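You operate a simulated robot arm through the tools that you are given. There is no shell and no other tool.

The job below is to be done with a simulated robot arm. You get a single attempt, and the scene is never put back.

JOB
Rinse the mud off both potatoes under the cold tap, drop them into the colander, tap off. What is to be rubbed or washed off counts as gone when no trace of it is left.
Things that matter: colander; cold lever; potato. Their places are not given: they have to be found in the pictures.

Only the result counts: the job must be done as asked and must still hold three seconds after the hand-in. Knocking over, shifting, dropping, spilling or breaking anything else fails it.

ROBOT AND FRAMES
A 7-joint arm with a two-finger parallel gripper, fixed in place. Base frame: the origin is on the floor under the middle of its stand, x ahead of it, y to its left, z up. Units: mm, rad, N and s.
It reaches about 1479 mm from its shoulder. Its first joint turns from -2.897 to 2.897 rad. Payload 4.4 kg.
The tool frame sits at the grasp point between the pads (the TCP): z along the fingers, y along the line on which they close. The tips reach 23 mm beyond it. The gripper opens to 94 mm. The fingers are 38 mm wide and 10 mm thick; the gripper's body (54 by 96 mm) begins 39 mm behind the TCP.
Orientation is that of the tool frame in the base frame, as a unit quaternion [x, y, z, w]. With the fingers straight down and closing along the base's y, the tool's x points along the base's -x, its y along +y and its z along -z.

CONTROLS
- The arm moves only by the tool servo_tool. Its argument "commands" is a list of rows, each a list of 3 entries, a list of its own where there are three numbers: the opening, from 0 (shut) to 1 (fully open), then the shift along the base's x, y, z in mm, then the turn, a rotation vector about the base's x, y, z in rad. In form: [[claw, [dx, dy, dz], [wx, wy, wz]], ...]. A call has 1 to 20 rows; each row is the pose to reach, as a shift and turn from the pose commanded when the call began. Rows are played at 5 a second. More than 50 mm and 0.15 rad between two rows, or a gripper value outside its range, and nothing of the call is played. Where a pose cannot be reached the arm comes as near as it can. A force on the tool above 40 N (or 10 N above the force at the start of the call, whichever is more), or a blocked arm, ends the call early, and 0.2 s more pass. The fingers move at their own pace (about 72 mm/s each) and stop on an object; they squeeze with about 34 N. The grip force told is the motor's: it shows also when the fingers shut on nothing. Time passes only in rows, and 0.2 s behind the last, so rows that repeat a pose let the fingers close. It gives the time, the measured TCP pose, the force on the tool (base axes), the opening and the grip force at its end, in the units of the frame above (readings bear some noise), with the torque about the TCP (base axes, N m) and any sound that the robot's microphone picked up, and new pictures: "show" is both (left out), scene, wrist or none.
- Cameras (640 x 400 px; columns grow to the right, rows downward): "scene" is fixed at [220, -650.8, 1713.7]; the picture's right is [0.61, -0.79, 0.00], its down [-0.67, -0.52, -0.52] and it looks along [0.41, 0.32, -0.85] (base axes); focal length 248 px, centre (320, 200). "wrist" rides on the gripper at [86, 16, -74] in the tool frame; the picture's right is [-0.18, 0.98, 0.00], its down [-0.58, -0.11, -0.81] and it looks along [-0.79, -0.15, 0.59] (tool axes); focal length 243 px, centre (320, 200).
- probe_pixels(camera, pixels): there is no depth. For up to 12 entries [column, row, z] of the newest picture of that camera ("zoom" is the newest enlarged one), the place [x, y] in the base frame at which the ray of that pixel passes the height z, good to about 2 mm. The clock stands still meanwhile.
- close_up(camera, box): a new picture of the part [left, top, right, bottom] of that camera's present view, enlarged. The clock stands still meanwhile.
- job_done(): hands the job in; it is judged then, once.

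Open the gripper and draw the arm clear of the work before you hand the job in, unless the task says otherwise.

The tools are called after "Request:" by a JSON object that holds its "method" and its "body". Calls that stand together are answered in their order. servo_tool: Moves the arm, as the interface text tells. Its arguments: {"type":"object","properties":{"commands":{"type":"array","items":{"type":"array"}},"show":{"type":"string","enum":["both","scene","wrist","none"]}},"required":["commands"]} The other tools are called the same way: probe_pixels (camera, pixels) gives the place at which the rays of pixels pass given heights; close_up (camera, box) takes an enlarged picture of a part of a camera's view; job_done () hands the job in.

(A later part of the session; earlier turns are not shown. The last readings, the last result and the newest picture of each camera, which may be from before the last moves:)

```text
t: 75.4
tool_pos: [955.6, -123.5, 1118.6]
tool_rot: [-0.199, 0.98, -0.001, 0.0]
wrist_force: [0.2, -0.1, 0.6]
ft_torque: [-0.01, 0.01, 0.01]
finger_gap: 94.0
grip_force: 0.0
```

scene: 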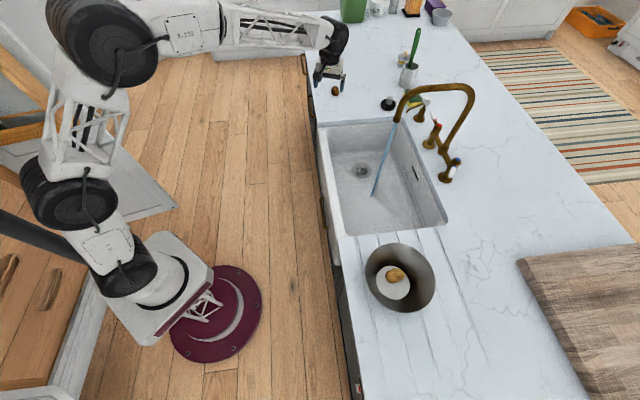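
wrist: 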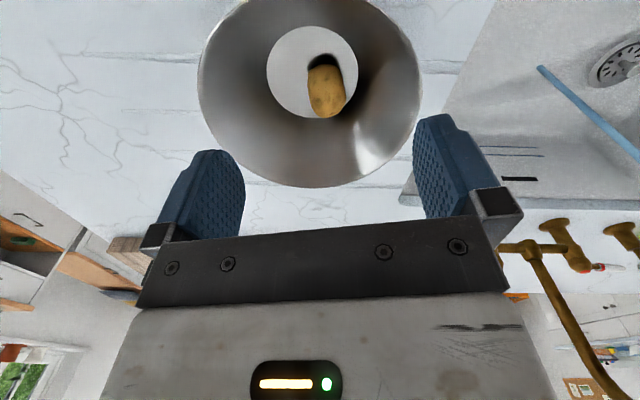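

Potato A sits in the colander at scene (395,275). I go on to hover just short of potato B.

Request:
{"method": "servo_tool", "body": {"commands": [[1, [32, 17, -7], [0, 0, 0]], [1, [68, 36, -14], [0, 0, 0]], [1, [104, 55, -22], [0, 0, 0]], [1, [135, 71, -30], [0, 0, 0]], [1, [160, 84, -36], [0, 0, 0]], [1, [160, 84, -36], [0, 0, 0]]], "show": "wrist"}}

Request:
{"method": "close_up", "body": {"camera": "wrist", "box": [240, 0, 440, 160]}}

Request:
{"method": "close_up", "body": {"camera": "scene", "box": [300, 65, 372, 115]}}

```text
t: 76.8
tool_pos: [1115.0, -41.4, 1082.7]
tool_rot: [-0.199, 0.98, 0.0, -0.001]
wrist_force: [0.5, -0.3, -0.6]
ft_torque: [0.01, 0.02, 0.01]
finger_gap: 93.6
grip_force: 0.0
```

wrist: 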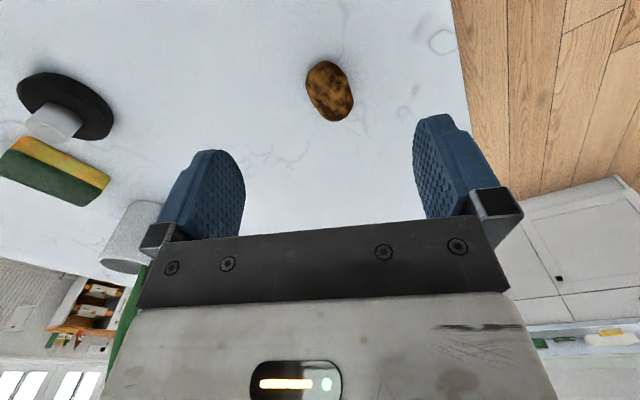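

```text
2.50 times, centred on (340, 80) of wrist
```

zoom: 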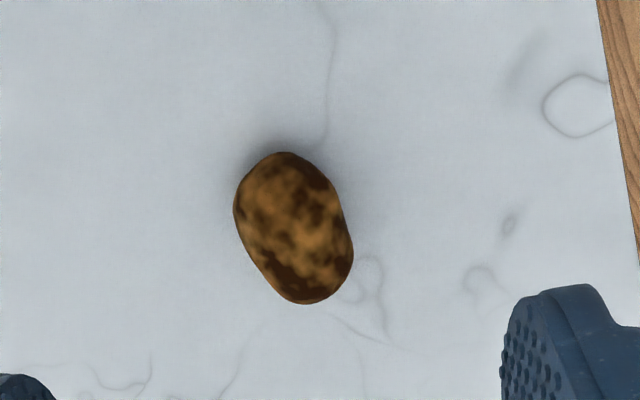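

```text
8.00 times, centred on (336, 90) of scene
```

zoom: 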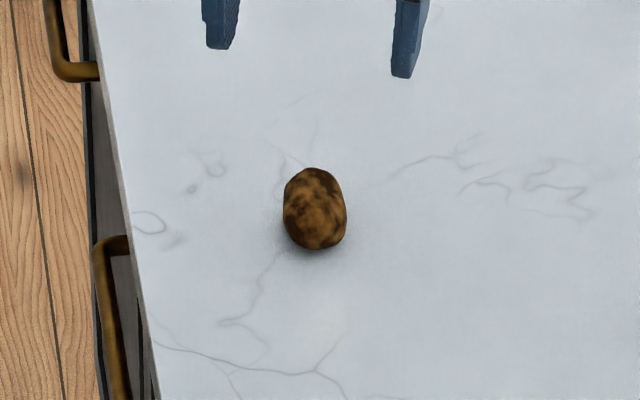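

Potato B is at wrist (329,91), long axis slightly tilted right. I probe its centre, ends and sides.

Request:
{"method": "probe_pixels", "body": {"camera": "wrist", "pixels": [[329.2, 91.2, 935], [319, 63, 935], [336.5, 119.5, 935], [306.5, 86, 935], [352, 97, 935]]}}

Request:
{"method": "probe_pixels", "body": {"camera": "scene", "pixels": [[335.4, 91.1, 935], [335.4, 91.1, 930], [335.4, 91.1, 940]]}}

```text
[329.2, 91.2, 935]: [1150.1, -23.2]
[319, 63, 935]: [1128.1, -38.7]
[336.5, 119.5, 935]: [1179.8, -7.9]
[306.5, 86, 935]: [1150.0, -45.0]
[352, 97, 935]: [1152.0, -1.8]
```

```text
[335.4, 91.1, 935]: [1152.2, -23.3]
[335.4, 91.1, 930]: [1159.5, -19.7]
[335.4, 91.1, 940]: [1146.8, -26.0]
```

Potato B: centre (1151,-23), long axis bearing ≈33°. I yaw by +0.18 and descend around it to TCP z≈945.

Request:
{"method": "servo_tool", "body": {"commands": [[1, [18, 9, -15], [0, 0, 0.09]], [1, [36, 17, -40], [0, 0, 0.18]], [1, [36, 17, -70], [0, 0, 0.18]], [1, [36, 17, -95], [0, 0, 0.18]], [1, [36, 17, -115], [0, 0, 0.18]], [1, [36, 17, -128], [0, 0, 0.18]], [1, [36, 17, -134], [0, 0, 0.18]], [1, [36, 17, -134], [0, 0, 0.18]]], "show": "both"}}

Request:
{"method": "close_up", "body": {"camera": "wrist", "box": [200, 80, 440, 250]}}

```text
t: 78.6
tool_pos: [1151.0, -24.5, 947.2]
tool_rot: [-0.286, 0.958, 0.0, 0.0]
wrist_force: [-0.4, 0.5, -0.9]
ft_torque: [0.01, 0.0, 0.0]
finger_gap: 93.8
grip_force: 0.0
```

scene: 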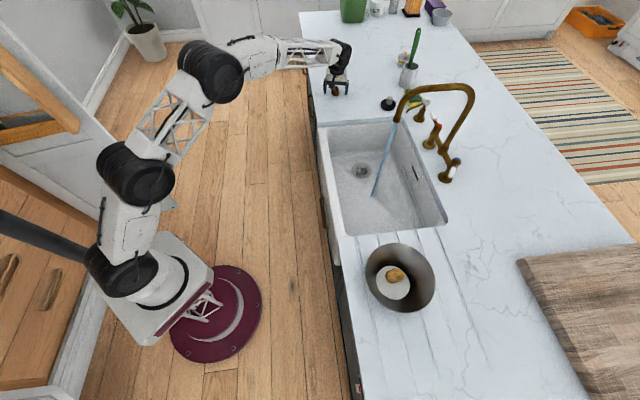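
wrist: 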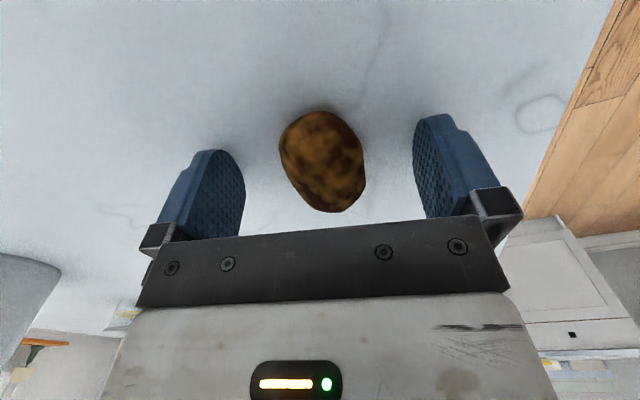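

```text
2.35 times, centred on (320, 165) of wrist
```

zoom: 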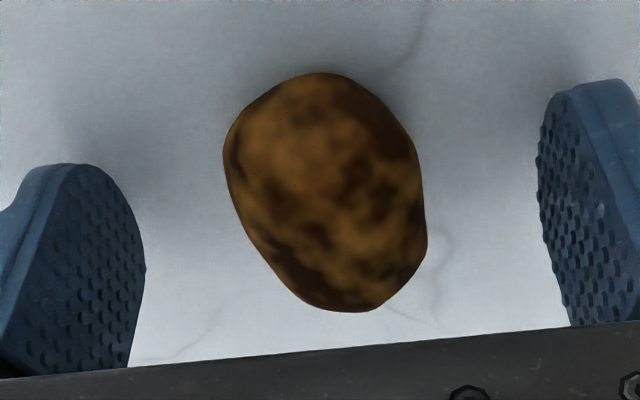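

The potato is centred but still appears rotated ~6° from the pads; I yaw +0.09 more, lower 1.5 mm, close and lift slowly.

Request:
{"method": "servo_tool", "body": {"commands": [[1, [0, 1, 0], [0, 0, 0.09]], [1, [0, 1, -1.5], [0, 0, 0.09]], [1, [0, 1, -1.5], [0, 0, 0.09]], [0.3, [0, 1, -1.5], [0, 0, 0.09]], [0, [0, 1, -1.5], [0, 0, 0.09]], [0, [0, 1, -1.5], [0, 0, 0.09]], [0, [0, 1, -1.5], [0, 0, 0.09]], [0, [0, 1, -1.5], [0, 0, 0.09]], [0, [0, 1, 0.5], [0, 0, 0.09]], [0, [0, 1, 3], [0, 0, 0.09]], [0, [0, 1, 6], [0, 0, 0.09]], [0, [0, 1, 10], [0, 0, 0.09]], [0, [0, 1, 15], [0, 0, 0.09]], [0, [0, 1, 20], [0, 0, 0.09]]], "show": "both"}}

Request:
{"method": "close_up", "body": {"camera": "wrist", "box": [200, 80, 440, 250]}}

```text
t: 81.6
tool_pos: [1150.5, -23.9, 966.3]
tool_rot: [-0.329, 0.944, -0.001, 0.0]
wrist_force: [0.3, -0.3, -1.2]
ft_torque: [-0.01, 0.01, -0.01]
finger_gap: 37.8
grip_force: 33.7
```

scene: 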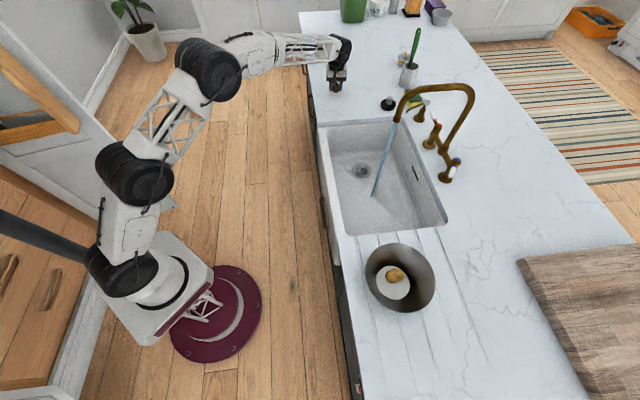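
wrist: 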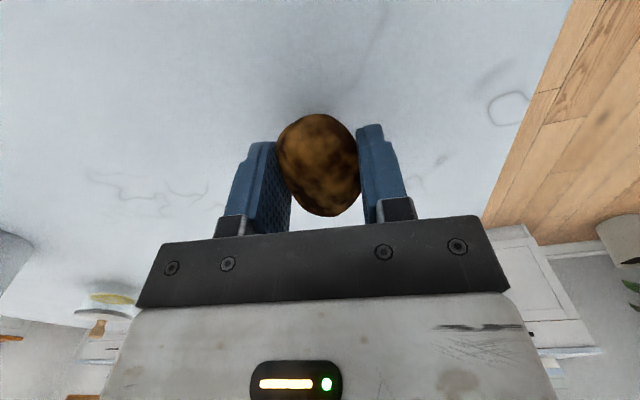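

```text
2.35 times, centred on (320, 165) of wrist
```

zoom: 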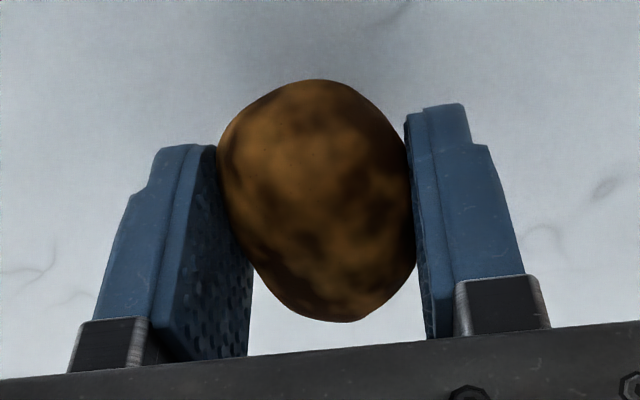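

Potato B is lifted and held at 37.8 mm. I raise it gently.

Request:
{"method": "servo_tool", "body": {"commands": [[0, [0, 0, 6], [0, 0, 0]], [0, [0, 0, 13], [0, 0, 0]], [0, [0, 0, 22], [0, 0, 0]], [0, [0, 0, 32], [0, 0, 0]], [0, [0, 0, 44], [0, 0, 0]], [0, [0, 0, 57], [0, 0, 0]], [0, [0, 0, 70], [0, 0, 0]], [0, [0, 0, 82], [0, 0, 0]], [0, [0, 0, 92], [0, 0, 0]], [0, [0, 0, 100], [0, 0, 0]], [0, [0, 0, 105], [0, 0, 0]]], "show": "wrist"}}

```text
t: 84.0
tool_pos: [1150.8, -21.3, 1072.1]
tool_rot: [-0.329, 0.944, 0.0, 0.0]
wrist_force: [0.2, 0.4, -0.2]
ft_torque: [-0.04, -0.03, 0.0]
finger_gap: 37.4
grip_force: 33.9
```

wrist: 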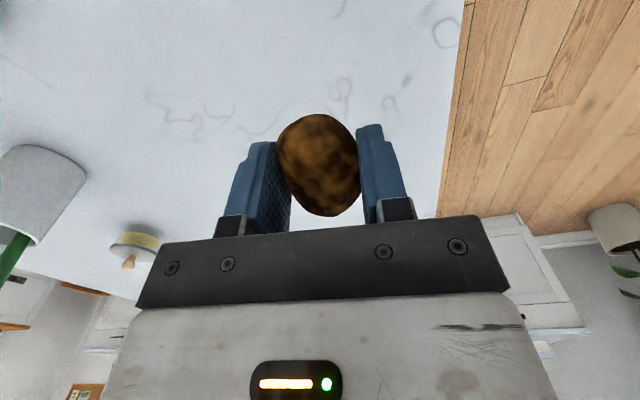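

Stable at 37.4 mm. I carry it smoothly back to the staging point, yawing to −0.52.

Request:
{"method": "servo_tool", "body": {"commands": [[0, [-9, -4, 1], [0, 0, -0.02]], [0, [-27, -12, 4], [0, 0, -0.06]], [0, [-52, -23, 8], [0, 0, -0.12]], [0, [-81, -36, 13], [0, 0, -0.19]], [0, [-112, -50, 18], [0, 0, -0.26]], [0, [-143, -64, 22], [0, 0, -0.33]], [0, [-174, -78, 27], [0, 0, -0.4]], [0, [-205, -91, 32], [0, 0, -0.48]], [0, [-236, -105, 37], [0, 0, -0.55]], [0, [-267, -119, 42], [0, 0, -0.62]], [0, [-298, -133, 47], [0, 0, -0.69]], [0, [-329, -147, 52], [0, 0, -0.77]], [0, [-360, -161, 56], [0, 0, -0.84]], [0, [-391, -174, 61], [0, 0, -0.91]], [0, [-422, -188, 66], [0, 0, -0.98]], [0, [-452, -202, 71], [0, 0, -1.05]], [0, [-480, -214, 75], [0, 0, -1.12]], [0, [-502, -224, 79], [0, 0, -1.17]], [0, [-511, -228, 80], [0, 0, -1.19]], [0, [-511, -228, 80], [0, 0, -1.19]]], "show": "both"}}

```text
t: 88.2
tool_pos: [637.2, -250.1, 1150.1]
tool_rot: [0.258, 0.966, 0.0, 0.0]
wrist_force: [-0.2, 0.2, -0.1]
ft_torque: [-0.02, -0.01, 0.01]
finger_gap: 37.9
grip_force: 34.4
```

scene: 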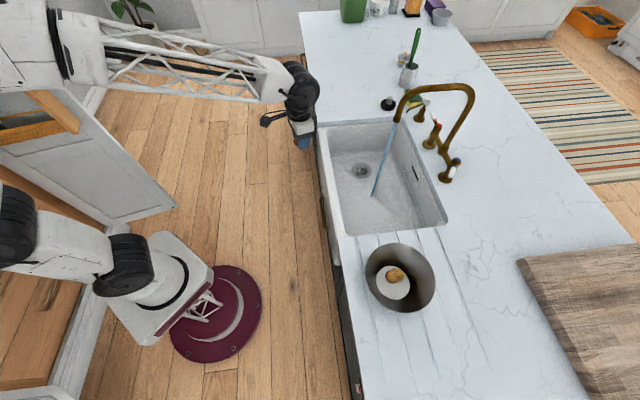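
wrist: 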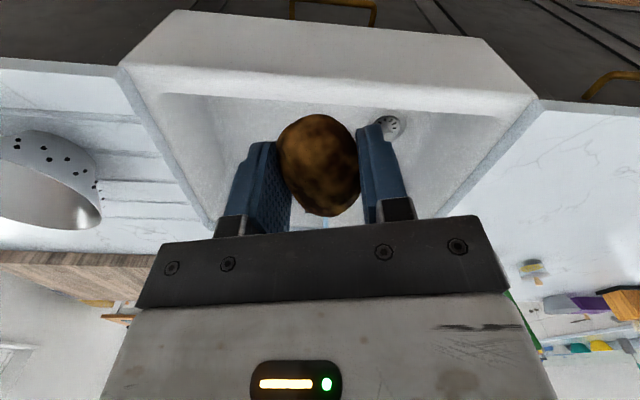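

Same staging pose as before. I pitch the hand toward horizontal while moving to (800,-400,1080), short of the stream.

Request:
{"method": "servo_tool", "body": {"commands": [[0, [5, -5, -3], [-0.03, -0.052, 0]], [0, [14, -13, -7], [-0.075, -0.13, 0]], [0, [25, -24, -12], [-0.124, -0.217, 0]], [0, [37, -35, -17], [-0.174, -0.304, 0]], [0, [49, -46, -22], [-0.224, -0.391, 0]], [0, [61, -57, -27], [-0.273, -0.477, 0]], [0, [73, -68, -32], [-0.323, -0.564, 0]], [0, [85, -79, -37], [-0.373, -0.651, 0]], [0, [97, -90, -42], [-0.422, -0.738, 0]], [0, [109, -101, -47], [-0.472, -0.825, 0]], [0, [120, -112, -52], [-0.522, -0.911, 0]], [0, [131, -123, -57], [-0.572, -0.998, 0]], [0, [142, -133, -62], [-0.621, -1.085, 0]], [0, [152, -143, -66], [-0.671, -1.172, 0]], [0, [160, -150, -70], [-0.696, -1.215, 0]], [0, [160, -150, -70], [-0.696, -1.215, 0]]], "show": "both"}}

```text
t: 91.6
tool_pos: [798.3, -403.3, 1081.4]
tool_rot: [0.243, 0.729, -0.15, 0.622]
wrist_force: [0.8, 1.7, 0.0]
ft_torque: [-0.1, 0.14, -0.03]
finger_gap: 37.7
grip_force: 34.1
out of reach, approached as far as the arm can: row 13, 14
```

scene: 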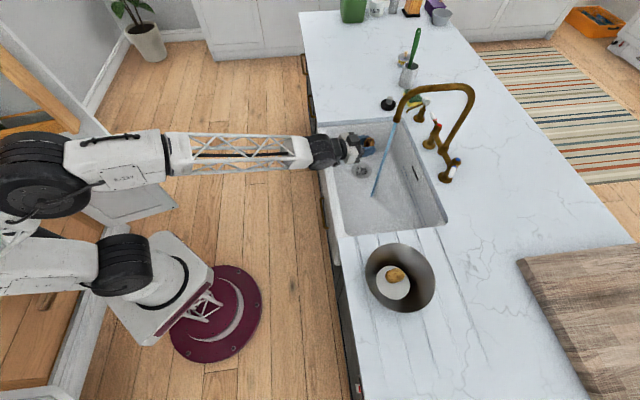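
wrist: 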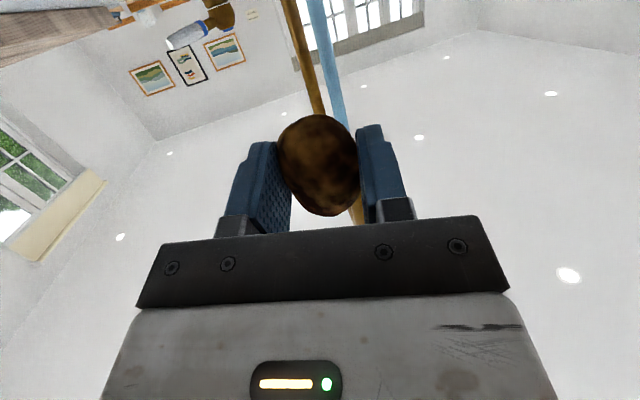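

Close to the same pose; the stream is visible just behind the potato at column ~330. I move the potato into the stream.

Request:
{"method": "servo_tool", "body": {"commands": [[0, [10, -5, -3], [0, 0, 0]], [0, [28, -15, -8], [0, 0, 0]], [0, [46, -25, -13], [0, 0, 0]], [0, [62, -34, -18], [0, 0, 0]], [0, [75, -41, -20], [0, 0, 0]], [0, [81, -44, -20], [0, 0, 0]], [0, [81, -44, -20], [0, 0, 0]], [0, [81, -44, -20], [0, 0, 0]]], "show": "both"}}

Request:
{"method": "close_up", "body": {"camera": "scene", "box": [360, 120, 410, 152]}}

Request:
{"method": "close_up", "body": {"camera": "wrist", "box": [220, 60, 420, 230]}}

```text
t: 93.4
tool_pos: [882.3, -442.9, 1059.9]
tool_rot: [0.2, 0.74, -0.169, 0.62]
wrist_force: [-0.7, -0.4, -0.7]
ft_torque: [-0.01, 0.04, -0.01]
finger_gap: 37.6
grip_force: 34.2
```

scene: 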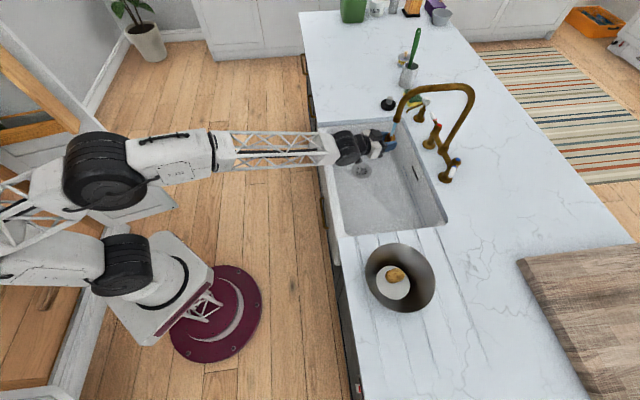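
wrist: 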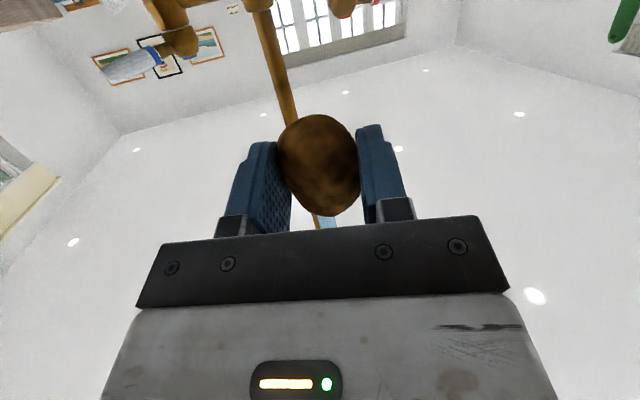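

```text
12.50 times, centred on (385, 136) of scene
```

zoom: 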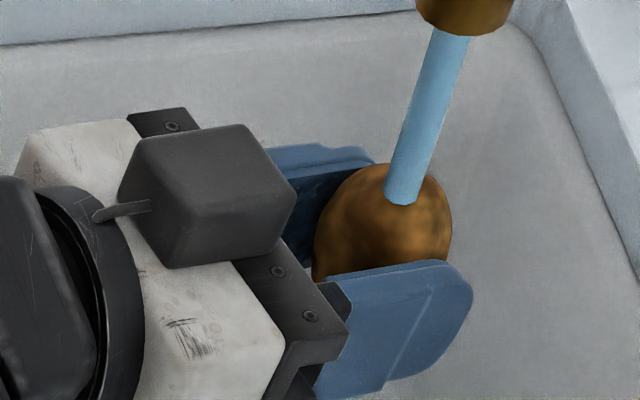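

```text
2.35 times, centred on (320, 145) of wrist
```

zoom: 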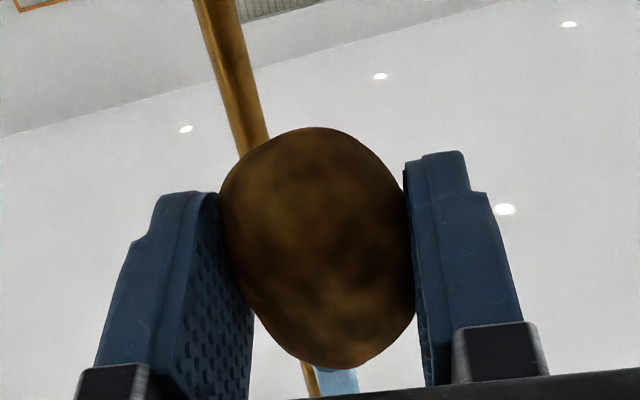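

Mud is already fading evenly. I keep it in the stream for another 8 seconds with small sweeps.

Request:
{"method": "servo_tool", "body": {"commands": [[0, [2, -1, 0], [0, 0, 0]], [0, [5, -3, 0], [0, 0, 0]], [0, [2, -1, 0], [0, 0, 0]], [0, [-2, 1, 0], [0, 0, 0]], [0, [-5, 3, 0], [0, 0, 0]], [0, [-8, 4, 0], [0, 0, 0]], [0, [-5, 3, 0], [0, 0, 0]], [0, [-2, 1, 0], [0, 0, 0]], [0, [1, 2, 0], [0, 0, 0]], [0, [2, 4, 0], [0, 0, 0]], [0, [3, 6, 0], [0, 0, 0]], [0, [2, 4, 0], [0, 0, 0]], [0, [0, 0, 0], [0, 0, 0]], [0, [0, -2, 0], [0, 0, 0]], [0, [0, -4, 0], [0, 0, 0]], [0, [0, -2, 0], [0, 0, 0]], [0, [0, 0, 0], [0, 0, 0]], [0, [0, 0, 0], [0, 0, 0]], [0, [0, 0, 0], [0, 0, 0]], [0, [0, 0, 0], [0, 0, 0]]], "show": "none"}}

Request:
{"method": "close_up", "body": {"camera": "scene", "box": [360, 120, 410, 152]}}

Request:
{"method": "close_up", "body": {"camera": "wrist", "box": [220, 60, 420, 230]}}

```text
t: 97.6
tool_pos: [882.2, -443.6, 1062.8]
tool_rot: [0.2, 0.739, -0.169, 0.62]
wrist_force: [-0.3, -0.7, -0.4]
ft_torque: [0.03, 0.01, 0.01]
finger_gap: 36.9
grip_force: 33.9
```

```text
12.50 times, centred on (385, 136) of scene
```

zoom: 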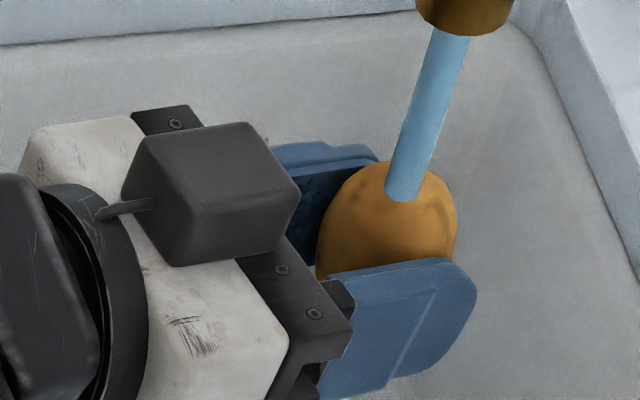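

```text
2.35 times, centred on (320, 145) of wrist
```

zoom: 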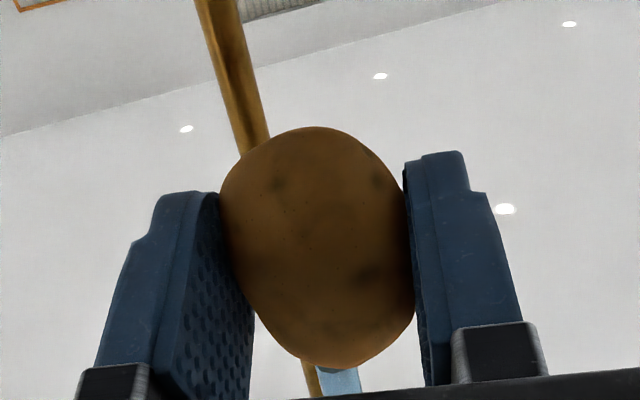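

It now looks clean apart from small fixed blemishes. I rinse 4 s more, including a roll in the reachable direction, to match the first potato's exposure.

Request:
{"method": "servo_tool", "body": {"commands": [[0, [0, 0, 0], [0, 0, 0]], [0, [0, 0, 0], [0, 0, 0]], [0, [0, 0, 0], [0, 0, 0]], [0, [0, 0, 0], [-0.085, 0.05, 0.017]], [0, [0, 0, 0], [-0.17, 0.1, 0.033]], [0, [0, 0, 0], [-0.254, 0.151, 0.05]], [0, [0, 0, 0], [-0.339, 0.201, 0.067]], [0, [0, 0, 0], [-0.424, 0.251, 0.084]], [0, [0, 0, 0], [-0.509, 0.301, 0.1]], [0, [0, 0, 0], [-0.509, 0.301, 0.1]], [0, [3, 6, 0], [-0.509, 0.301, 0.1]], [0, [0, 0, 0], [-0.509, 0.301, 0.1]], [0, [0, 0, 0], [-0.509, 0.301, 0.1]], [0, [0, 0, 0], [-0.424, 0.251, 0.084]], [0, [0, 0, 0], [-0.339, 0.201, 0.067]], [0, [0, 0, 0], [-0.254, 0.151, 0.05]], [0, [0, 0, 0], [-0.17, 0.1, 0.033]], [0, [0, 0, 0], [-0.085, 0.05, 0.017]], [0, [0, 0, 0], [0, 0, 0]], [0, [0, 0, 0], [0, 0, 0]]], "show": "both"}}

Request:
{"method": "close_up", "body": {"camera": "scene", "box": [360, 120, 410, 152]}}

Request:
{"method": "close_up", "body": {"camera": "wrist", "box": [220, 60, 420, 230]}}

```text
t: 101.8
tool_pos: [881.8, -443.4, 1059.8]
tool_rot: [0.201, 0.739, -0.17, 0.62]
wrist_force: [-0.4, -0.3, -1.0]
ft_torque: [0.0, -0.01, 0.0]
finger_gap: 37.0
grip_force: 34.2
```

scene: 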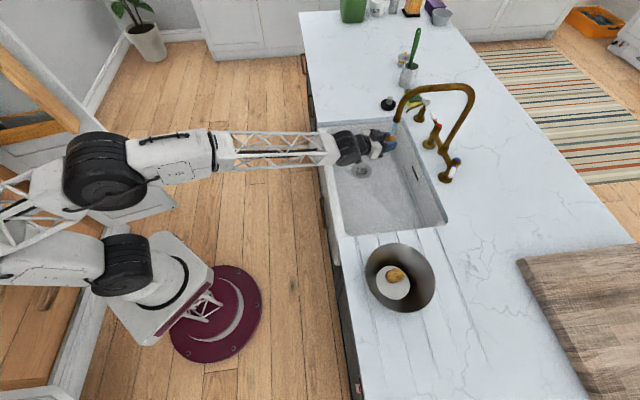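
wrist: 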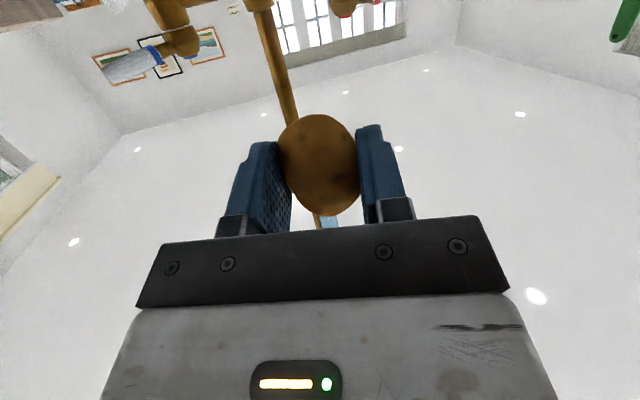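

```text
12.50 times, centred on (385, 136) of scene
```

zoom: 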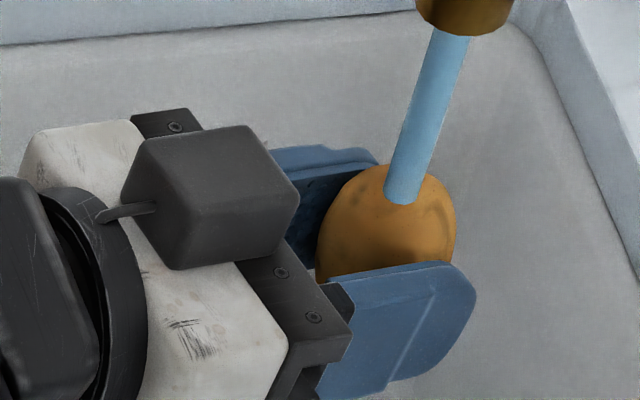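

```text
2.35 times, centred on (320, 145) of wrist
```

zoom: 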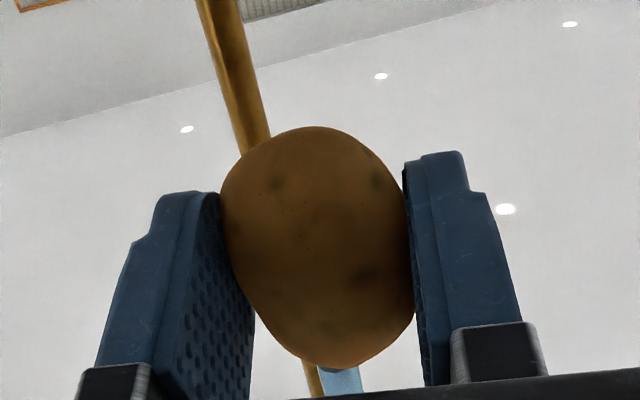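

Clean and unchanged. I back out of the stream.

Request:
{"method": "servo_tool", "body": {"commands": [[0, [-6, 3, 0], [0, 0, 0]], [0, [-20, 11, 3], [0, 0, 0]], [0, [-38, 21, 8], [0, 0, 0]], [0, [-56, 31, 13], [0, 0, 0]], [0, [-72, 39, 18], [0, 0, 0]], [0, [-81, 44, 20], [0, 0, 0]], [0, [-81, 44, 20], [0, 0, 0]]], "show": "none"}}

```text
t: 103.4
tool_pos: [801.5, -400.3, 1082.7]
tool_rot: [0.2, 0.74, -0.169, 0.62]
wrist_force: [0.4, 0.3, -0.8]
ft_torque: [-0.03, -0.01, 0.0]
finger_gap: 37.2
grip_force: 34.2
```

At (801,-400,1083) with the grip intact at 37 mm. I pitch back to vertical while moving toward the colander side.

Request:
{"method": "servo_tool", "body": {"commands": [[0, [-5, -4, 3], [0.026, 0.043, 0]], [0, [-14, -12, 8], [0.071, 0.121, 0]], [0, [-26, -23, 13], [0.122, 0.207, 0]], [0, [-38, -34, 18], [0.173, 0.293, 0]], [0, [-50, -45, 23], [0.224, 0.379, 0]], [0, [-62, -56, 28], [0.274, 0.466, 0]], [0, [-74, -67, 33], [0.325, 0.552, 0]], [0, [-86, -78, 38], [0.376, 0.638, 0]], [0, [-98, -89, 43], [0.427, 0.724, 0]], [0, [-110, -100, 48], [0.478, 0.81, 0]], [0, [-122, -111, 52], [0.528, 0.896, 0]], [0, [-134, -122, 56], [0.579, 0.982, 0]], [0, [-146, -133, 60], [0.63, 1.068, 0]], [0, [-160, -144, 64], [0.681, 1.155, 0]], [0, [-172, -154, 68], [0.709, 1.203, 0]], [0, [-180, -160, 70], [0.709, 1.203, 0]], [0, [-180, -160, 70], [0.709, 1.203, 0]]], "show": "both"}}

```text
t: 107.0
tool_pos: [614.8, -558.0, 1129.2]
tool_rot: [0.259, 0.958, 0.096, 0.078]
wrist_force: [-0.1, -0.5, -1.7]
ft_torque: [0.06, 0.03, 0.03]
finger_gap: 36.9
grip_force: 34.2
out of reach, approached as far as the arm can: row 6, 8, 9, 10, 11, 12, 13, 14, 15, 16, 17
```

scene: 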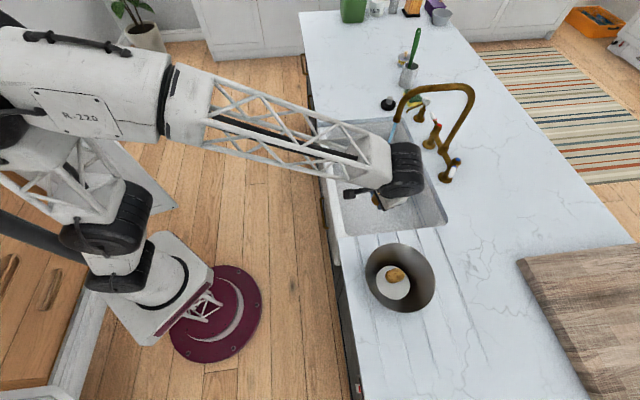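
wrist: 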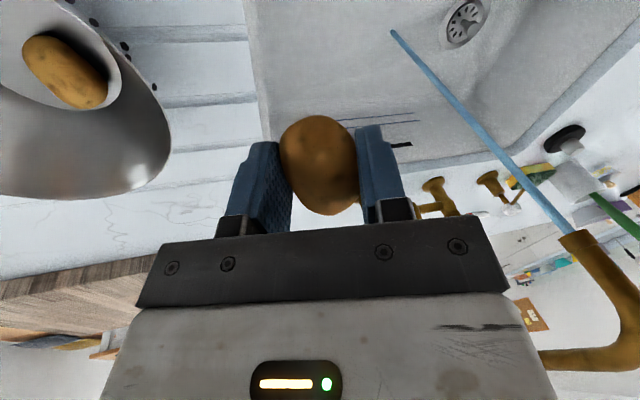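

The arm hit a joint limit and the hand is tilted ~14° (tool z ≈(0.2,0.14,−0.97)), though the potato is secure. I correct the tilt while moving a little toward the colander.

Request:
{"method": "servo_tool", "body": {"commands": [[0, [-5, -8, 5], [-0.02, 0.03, 0]], [0, [-12, -18, 10], [-0.05, 0.07, 0]], [0, [-20, -30, 15], [-0.08, 0.11, 0]], [0, [-28, -42, 20], [-0.11, 0.15, 0]], [0, [-36, -54, 20], [-0.145, 0.201, 0]], [0, [-40, -60, 20], [-0.145, 0.201, 0]], [0, [-40, -60, 20], [-0.145, 0.201, 0]]], "show": "both"}}

```text
t: 108.6
tool_pos: [568.8, -608.2, 1128.4]
tool_rot: [0.26, 0.958, 0.088, 0.086]
wrist_force: [0.0, 0.0, 0.1]
ft_torque: [0.01, 0.01, -0.02]
finger_gap: 36.8
grip_force: 34.2
out of reach, approached as far as the arm can: row 1, 2, 3, 4, 5, 6, 7
```

scene: 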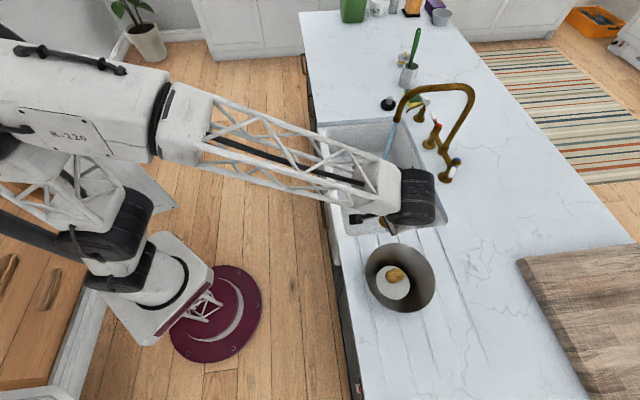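
wrist: 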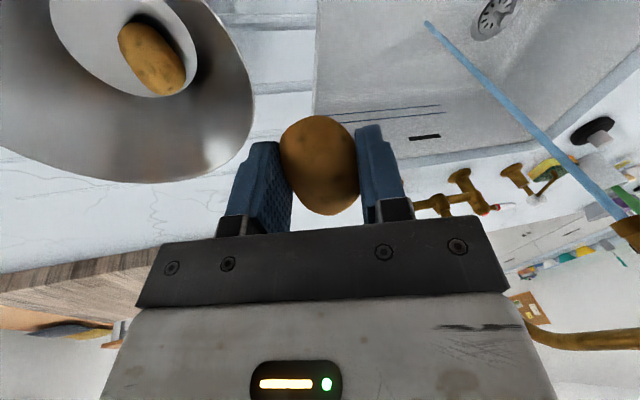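

Still tilted; earlier the limit appeared with positive roll about the finger axis, which here equals negative yaw. I try a positive yaw of 0.4 rad together with the tilt correction.

Request:
{"method": "servo_tool", "body": {"commands": [[0, [-2, -3, 2], [0, 0, 0.1]], [0, [-4, -6, 5], [-0.02, 0.03, 0.2]], [0, [-6, -9, 10], [-0.06, 0.08, 0.3]], [0, [-8, -12, 15], [-0.1, 0.14, 0.4]], [0, [-10, -15, 20], [-0.145, 0.201, 0.4]], [0, [-10, -15, 20], [-0.145, 0.201, 0.4]]], "show": "wrist"}}

```text
t: 110.0
tool_pos: [555.4, -615.6, 1129.5]
tool_rot: [0.067, 0.99, 0.079, 0.096]
wrist_force: [0.9, 0.2, -0.3]
ft_torque: [0.01, -0.01, 0.0]
finger_gap: 36.6
grip_force: 34.0
out of reach, approached as far as the arm can: row 2, 3, 4, 5, 6
```

wrist: 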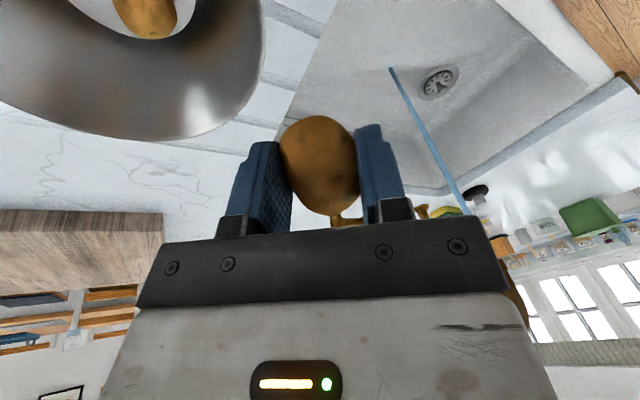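

The yaw moved freely but the same tilt remains, so another joint is limited by the elbow posture. I go back up toward (640,-320,1200), a pose known to be reachable vertically, to let the arm unwind.

Request:
{"method": "servo_tool", "body": {"commands": [[0, [10, 30, 10], [0, 0, 0]], [0, [20, 65, 20], [0, 0, 0]], [0, [32, 105, 32], [-0.03, 0.04, 0]], [0, [44, 145, 44], [-0.06, 0.08, 0]], [0, [56, 185, 56], [-0.09, 0.12, 0]], [0, [68, 225, 66], [-0.12, 0.16, 0]], [0, [78, 262, 70], [-0.145, 0.201, 0]], [0, [85, 290, 70], [-0.145, 0.201, 0]], [0, [85, 295, 70], [-0.145, 0.201, 0]]], "show": "both"}}

```text
t: 112.0
tool_pos: [639.0, -326.4, 1179.7]
tool_rot: [0.066, 0.99, 0.103, 0.072]
wrist_force: [0.4, 0.6, 1.1]
ft_torque: [-0.04, 0.0, 0.04]
finger_gap: 36.9
grip_force: 33.8
out of reach, approached as far as the arm can: row 3, 4, 5, 6, 7, 8, 9
```

scene: 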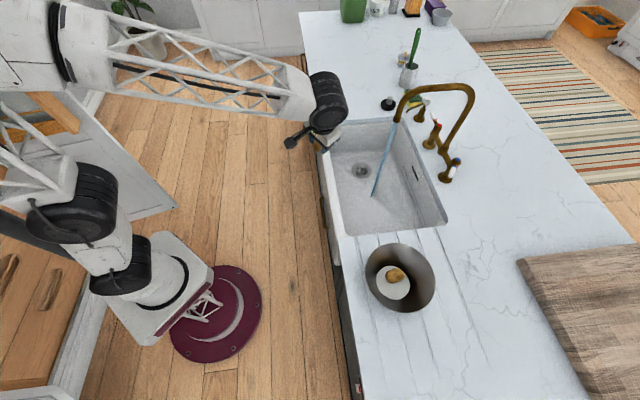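
wrist: 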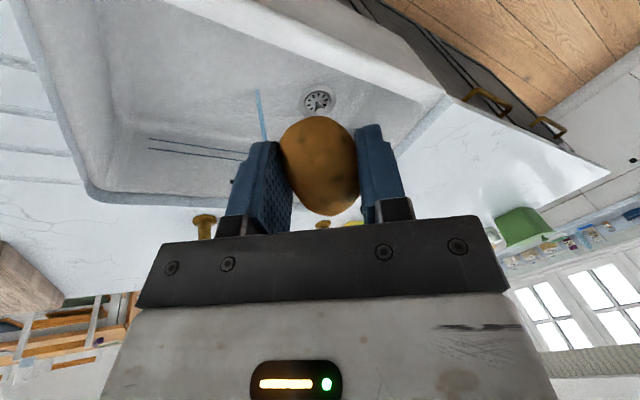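

The tilt persists here (tool z ≈(0.16,0.19,−0.97)). I extend the arm toward (920,-140,1180), where it has more freedom, with the tilt correction, potato kept over the counter.

Request:
{"method": "servo_tool", "body": {"commands": [[0, [12, 8, 2], [0, 0, 0]], [0, [36, 24, 5], [0, 0, 0]], [0, [68, 45, 10], [-0.04, 0.03, 0]], [0, [104, 68, 14], [-0.08, 0.065, 0]], [0, [140, 92, 16], [-0.12, 0.1, 0]], [0, [176, 116, 18], [-0.16, 0.13, 0]], [0, [212, 140, 20], [-0.196, 0.158, 0]], [0, [245, 162, 20], [-0.196, 0.158, 0]], [0, [268, 178, 20], [-0.196, 0.158, 0]], [0, [281, 186, 20], [-0.196, 0.158, 0]], [0, [281, 186, 20], [-0.196, 0.158, 0]]], "show": "both"}}

```text
t: 114.4
tool_pos: [919.2, -125.5, 1182.8]
tool_rot: [0.078, 0.988, 0.128, 0.028]
wrist_force: [0.4, 0.1, -0.8]
ft_torque: [-0.01, 0.02, -0.02]
finger_gap: 36.4
grip_force: 34.1
out of reach, approached as far as the arm can: row 3, 4, 5, 6, 7, 8, 9, 10, 11
```

scene: 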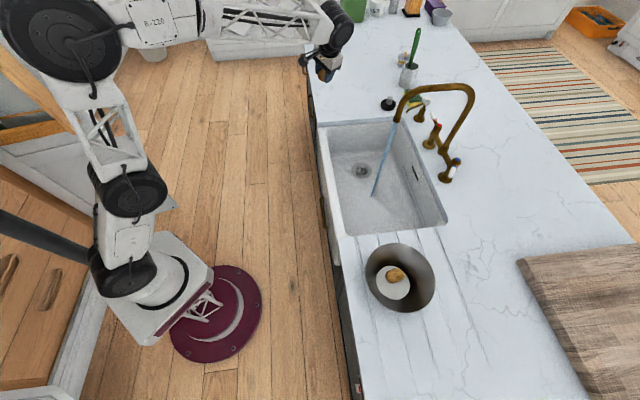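
wrist: 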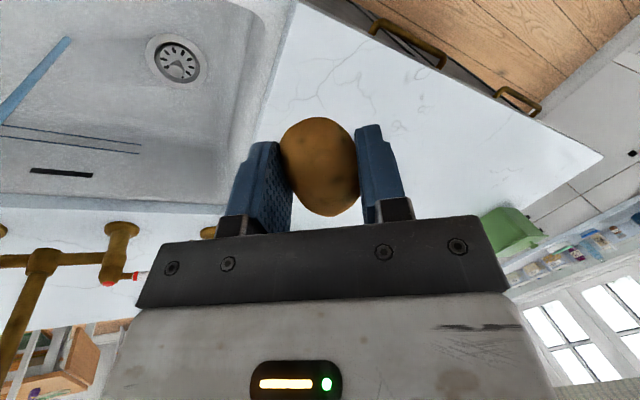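

The constant ~14° lateral tilt equals π−2.897, i.e. the forearm-roll joint ended up in its flipped branch. The tilt is harmless for dropping, so I carry the potato back toward the colander, letting the tilt rotate along with the arm's bearing.

Request:
{"method": "servo_tool", "body": {"commands": [[0, [-8, -6, 0], [0, 0, -0.01]], [0, [-25, -18, 0], [0, 0, -0.03]], [0, [-50, -36, 0], [0, 0, -0.06]], [0, [-77, -55, 0], [0, 0, -0.09]], [0, [-104, -75, 0], [0, 0, -0.125]], [0, [-131, -94, 0], [0, 0, -0.157]], [0, [-158, -113, 0], [0, 0, -0.19]], [0, [-185, -133, 0], [0, 0, -0.222]], [0, [-212, -152, 0], [0, 0, -0.255]], [0, [-238, -172, 0], [0, 0, -0.286]], [0, [-262, -191, 0], [0, 0, -0.32]], [0, [-280, -212, -2], [0, 0, -0.35]], [0, [-294, -236, -5], [0, 0, -0.385]], [0, [-304, -262, -8], [0, 0, -0.42]], [0, [-313, -289, -10], [0, 0, -0.455]], [0, [-322, -316, -13], [0, 0, -0.49]], [0, [-331, -343, -16], [0, 0, -0.525]], [0, [-340, -368, -20], [0, 0, -0.56]], [0, [-347, -388, -24], [0, 0, -0.59]], [0, [-350, -398, -26], [0, 0, -0.6]]], "show": "both"}}

```text
t: 118.6
tool_pos: [567.7, -526.2, 1160.3]
tool_rot: [0.366, 0.921, 0.115, 0.065]
wrist_force: [-0.3, -0.5, -1.4]
ft_torque: [0.04, -0.02, -0.01]
finger_gap: 36.4
grip_force: 33.9
```

scene: 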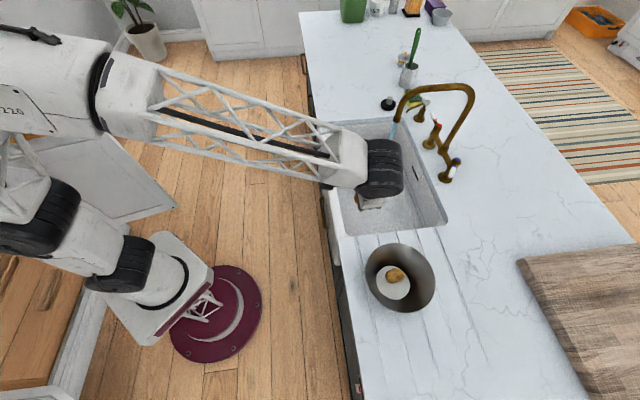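
wrist: 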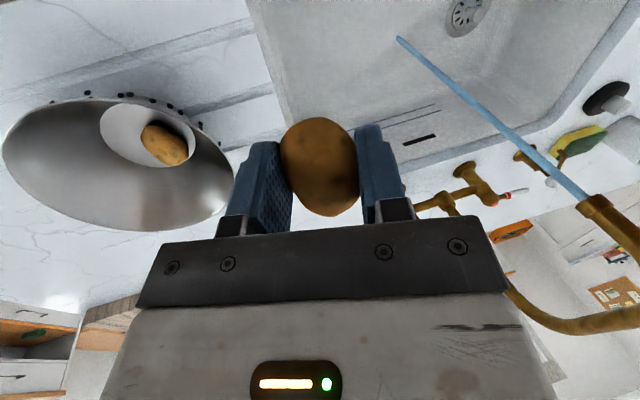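

Position follows the command again with no limit flagged. I check where potato A lies in the colander to choose the drop spot.

Request:
{"method": "close_up", "body": {"camera": "scene", "box": [355, 235, 445, 320]}}

Request:
{"method": "probe_pixels", "body": {"camera": "wrist", "pixels": [[164, 144, 940], [148, 128, 940], [182, 160, 940], [147, 137, 925]]}}

```text
4.71 times, centred on (400, 278) of scene
```

zoom: 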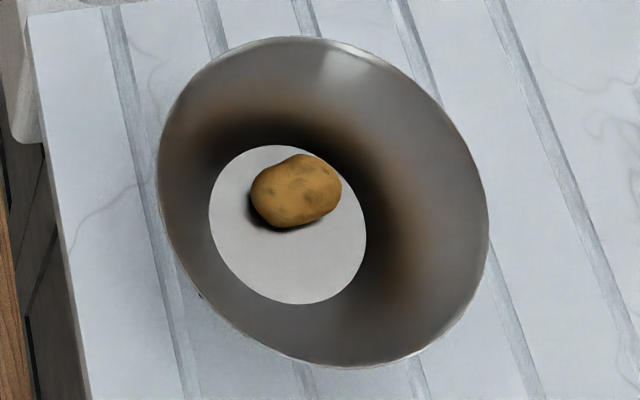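

```text
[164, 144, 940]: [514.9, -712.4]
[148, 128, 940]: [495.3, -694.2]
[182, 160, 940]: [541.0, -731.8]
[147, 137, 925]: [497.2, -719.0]
```

A lies at ≈(517,-711), so I aim B at ≈(491,-742), side by side. I move above that point at safe height.

Request:
{"method": "servo_tool", "body": {"commands": [[0, [-3, -8, 0], [-0.003, -0.002, 0.003]], [0, [-8, -22, 0], [-0.007, -0.004, 0.006]], [0, [-15, -41, 0], [-0.012, -0.008, 0.01]], [0, [-22, -61, 0], [-0.018, -0.011, 0.015]], [0, [-29, -81, -2], [-0.024, -0.015, 0.02]], [0, [-36, -101, -5], [-0.03, -0.019, 0.026]], [0, [-43, -121, -8], [-0.036, -0.023, 0.031]], [0, [-51, -141, -12], [-0.043, -0.027, 0.036]], [0, [-58, -161, -18], [-0.049, -0.03, 0.042]], [0, [-65, -181, -26], [-0.056, -0.035, 0.048]], [0, [-72, -199, -36], [-0.062, -0.039, 0.053]], [0, [-77, -213, -46], [-0.067, -0.042, 0.057]], [0, [-79.4, -219.5, -56], [-0.069, -0.043, 0.059]], [0, [-79.4, -219.5, -66], [-0.069, -0.043, 0.059]], [0, [-79.4, -219.5, -76], [-0.069, -0.043, 0.059]], [0, [-79.4, -219.5, -80], [-0.069, -0.043, 0.059]]], "show": "both"}}

Request:
{"method": "close_up", "body": {"camera": "scene", "box": [355, 225, 465, 320]}}

```text
t: 122.0
tool_pos: [486.7, -744.5, 1077.9]
tool_rot: [0.335, 0.933, 0.093, 0.093]
wrist_force: [-0.4, 0.3, -0.4]
ft_torque: [-0.01, 0.01, 0.01]
finger_gap: 36.5
grip_force: 33.6
```

scene: 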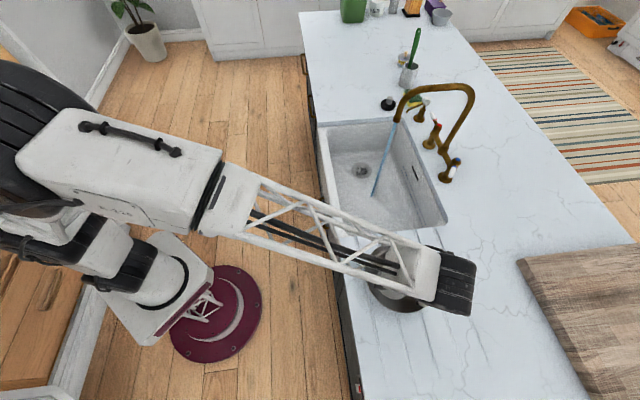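
wrist: 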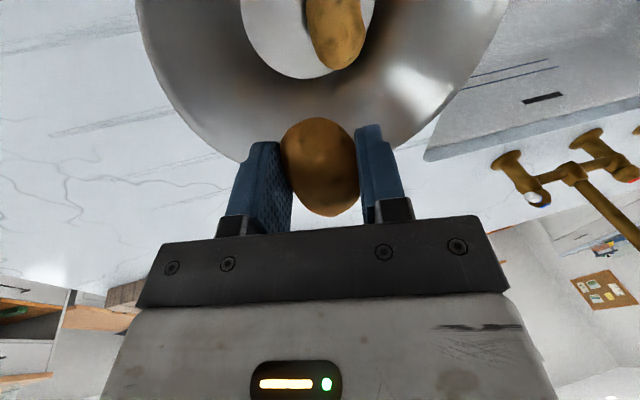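

```text
4.21 times, centred on (410, 272) of scene
```

zoom: 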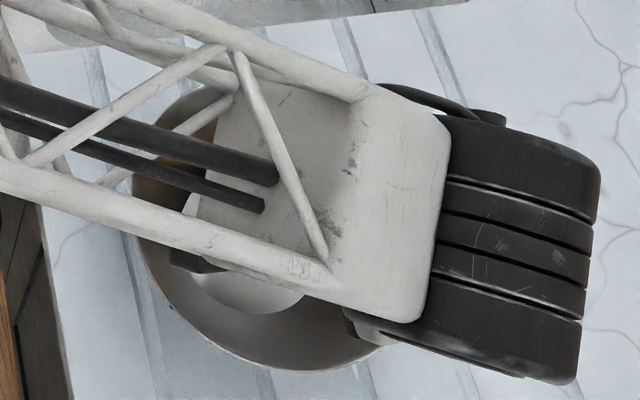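

B will fall at about (489,-743), beside A and inside the colander base area. I descend to TCP z≈982 and release with a small opening.

Request:
{"method": "servo_tool", "body": {"commands": [[0, [0, 0, -12], [0, 0, 0]], [0, [0, 0, -28], [0, 0, 0]], [0, [0, 0, -46], [0, 0, 0]], [0, [0, 0, -64], [0, 0, 0]], [0, [0, 0, -80], [0, 0, 0]], [0, [0, 0, -91], [0, 0, 0]], [0, [0, 0, -95], [0, 0, 0]], [0, [0, 0, -95], [0, 0, 0]]], "show": "both"}}

```text
t: 123.8
tool_pos: [486.4, -743.2, 983.9]
tool_rot: [0.334, 0.933, 0.093, 0.094]
wrist_force: [0.8, 0.9, 0.1]
ft_torque: [-0.01, 0.07, -0.04]
finger_gap: 36.2
grip_force: 33.8
```

scene: 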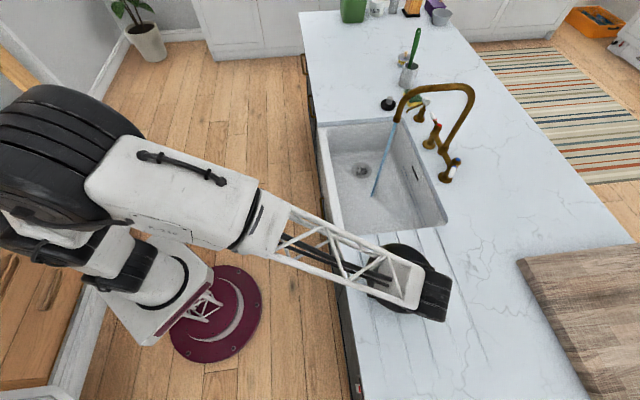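
wrist: 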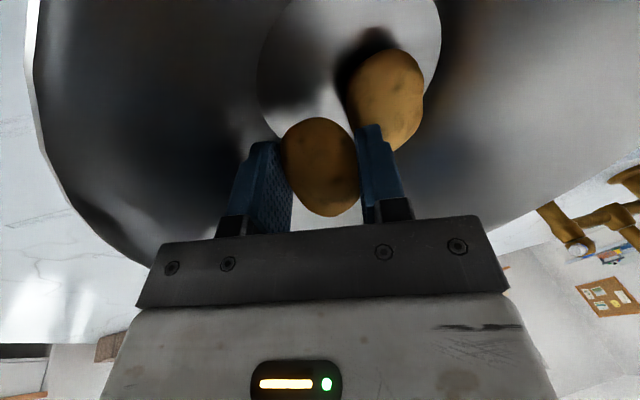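

Everything is clear, with A at (388,95) beside the drop spot. I release B.

Request:
{"method": "servo_tool", "body": {"commands": [[0.45, [0, 0, 0], [0, 0, 0]], [0.55, [0, 0, 0], [0, 0, 0]], [0.55, [0, 0, 0], [0, 0, 0]], [0.55, [0, 0, 0], [0, 0, 0]], [0.55, [0, 0, 12], [0, 0, 0]], [0.55, [0, 0, 35], [0, 0, 0]], [0.55, [0, 0, 70], [0, 0, 0]], [0.55, [0, 0, 110], [0, 0, 0]], [0.55, [0, 0, 140], [0, 0, 0]], [0.55, [0, 0, 150], [0, 0, 0]]], "show": "both"}}

```text
t: 126.0
tool_pos: [486.3, -743.7, 1131.5]
tool_rot: [0.335, 0.933, 0.092, 0.093]
wrist_force: [0.3, -0.4, -0.2]
ft_torque: [-0.02, 0.01, 0.0]
finger_gap: 51.6
grip_force: 0.1
```

scene: 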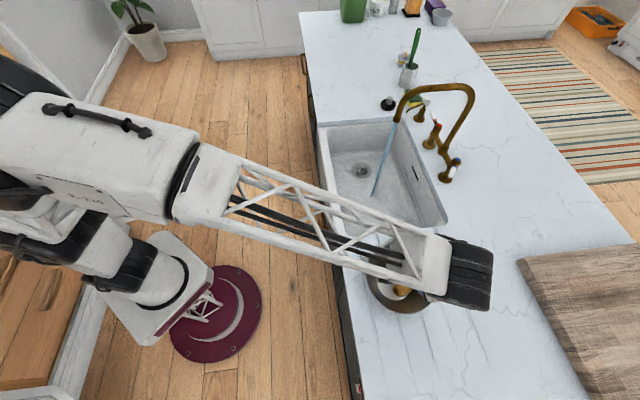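
wrist: 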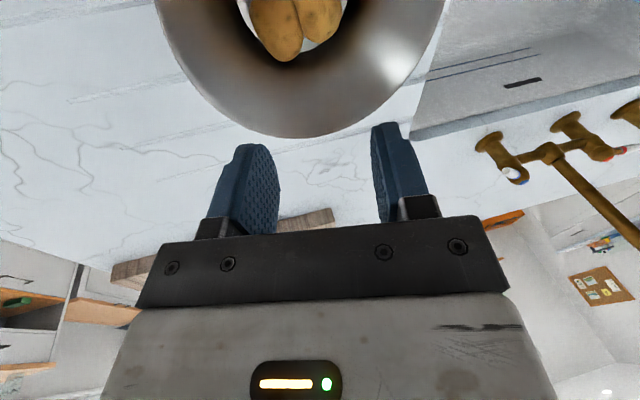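

Both potatoes lie side by side in the colander. Now I move toward the tap's cold lever for a look, carrying the tilt along with the bearing.

Request:
{"method": "servo_tool", "body": {"commands": [[0.55, [15, 4, 20], [0, 0, 0.02]], [0.4, [50, 12, 35], [0, 0, 0.05]], [0, [90, 20, 40], [0, 0, 0.08]], [0, [132, 28, 40], [0, 0, 0.115]], [0, [174, 35, 38], [0, 0, 0.15]], [0, [216, 41, 35], [0, 0, 0.185]], [0, [258, 46, 32], [0, 0, 0.22]], [0, [300, 50, 30], [0, 0, 0.255]], [0, [334, 54, 29], [0, 0, 0.29]], [0, [334, 54, 29], [0, 0, 0.29]]], "show": "both"}}

Request:
{"method": "close_up", "body": {"camera": "scene", "box": [350, 230, 450, 320]}}

Request:
{"method": "close_up", "body": {"camera": "wrist", "box": [260, 60, 560, 240]}}

```text
t: 128.2
tool_pos: [820.4, -685.9, 1163.8]
tool_rot: [0.196, 0.971, 0.109, 0.082]
wrist_force: [0.5, -0.6, 0.5]
ft_torque: [-0.01, 0.01, -0.02]
finger_gap: 0.0
grip_force: 34.1
```

scene: 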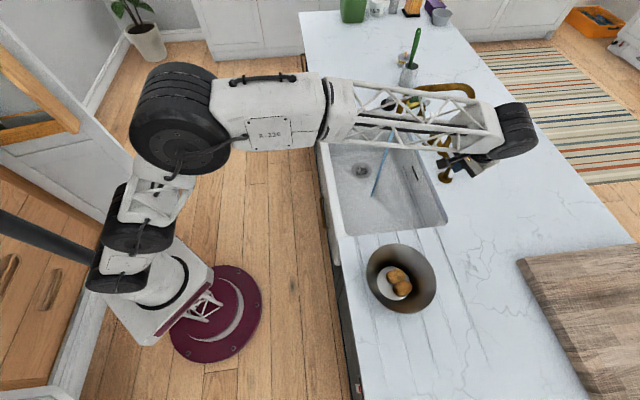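
wrist: 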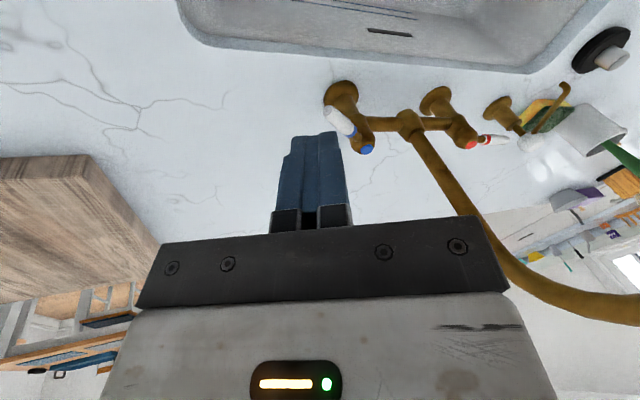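

```text
4.44 times, centred on (400, 275) of scene
```

zoom: 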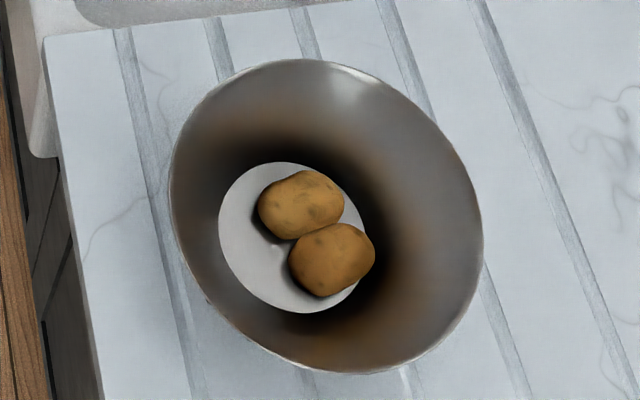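

```text
2.13 times, centred on (410, 150) of wrist
```

zoom: 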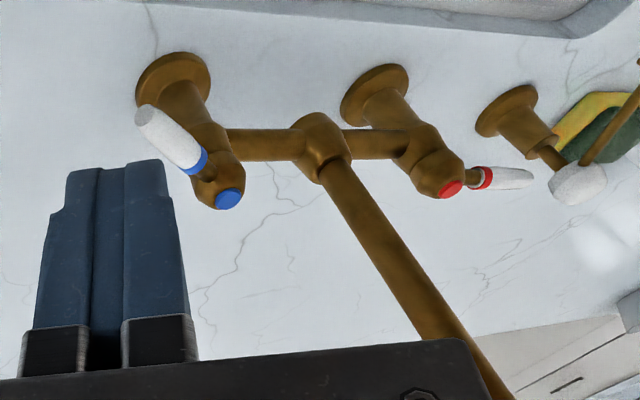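

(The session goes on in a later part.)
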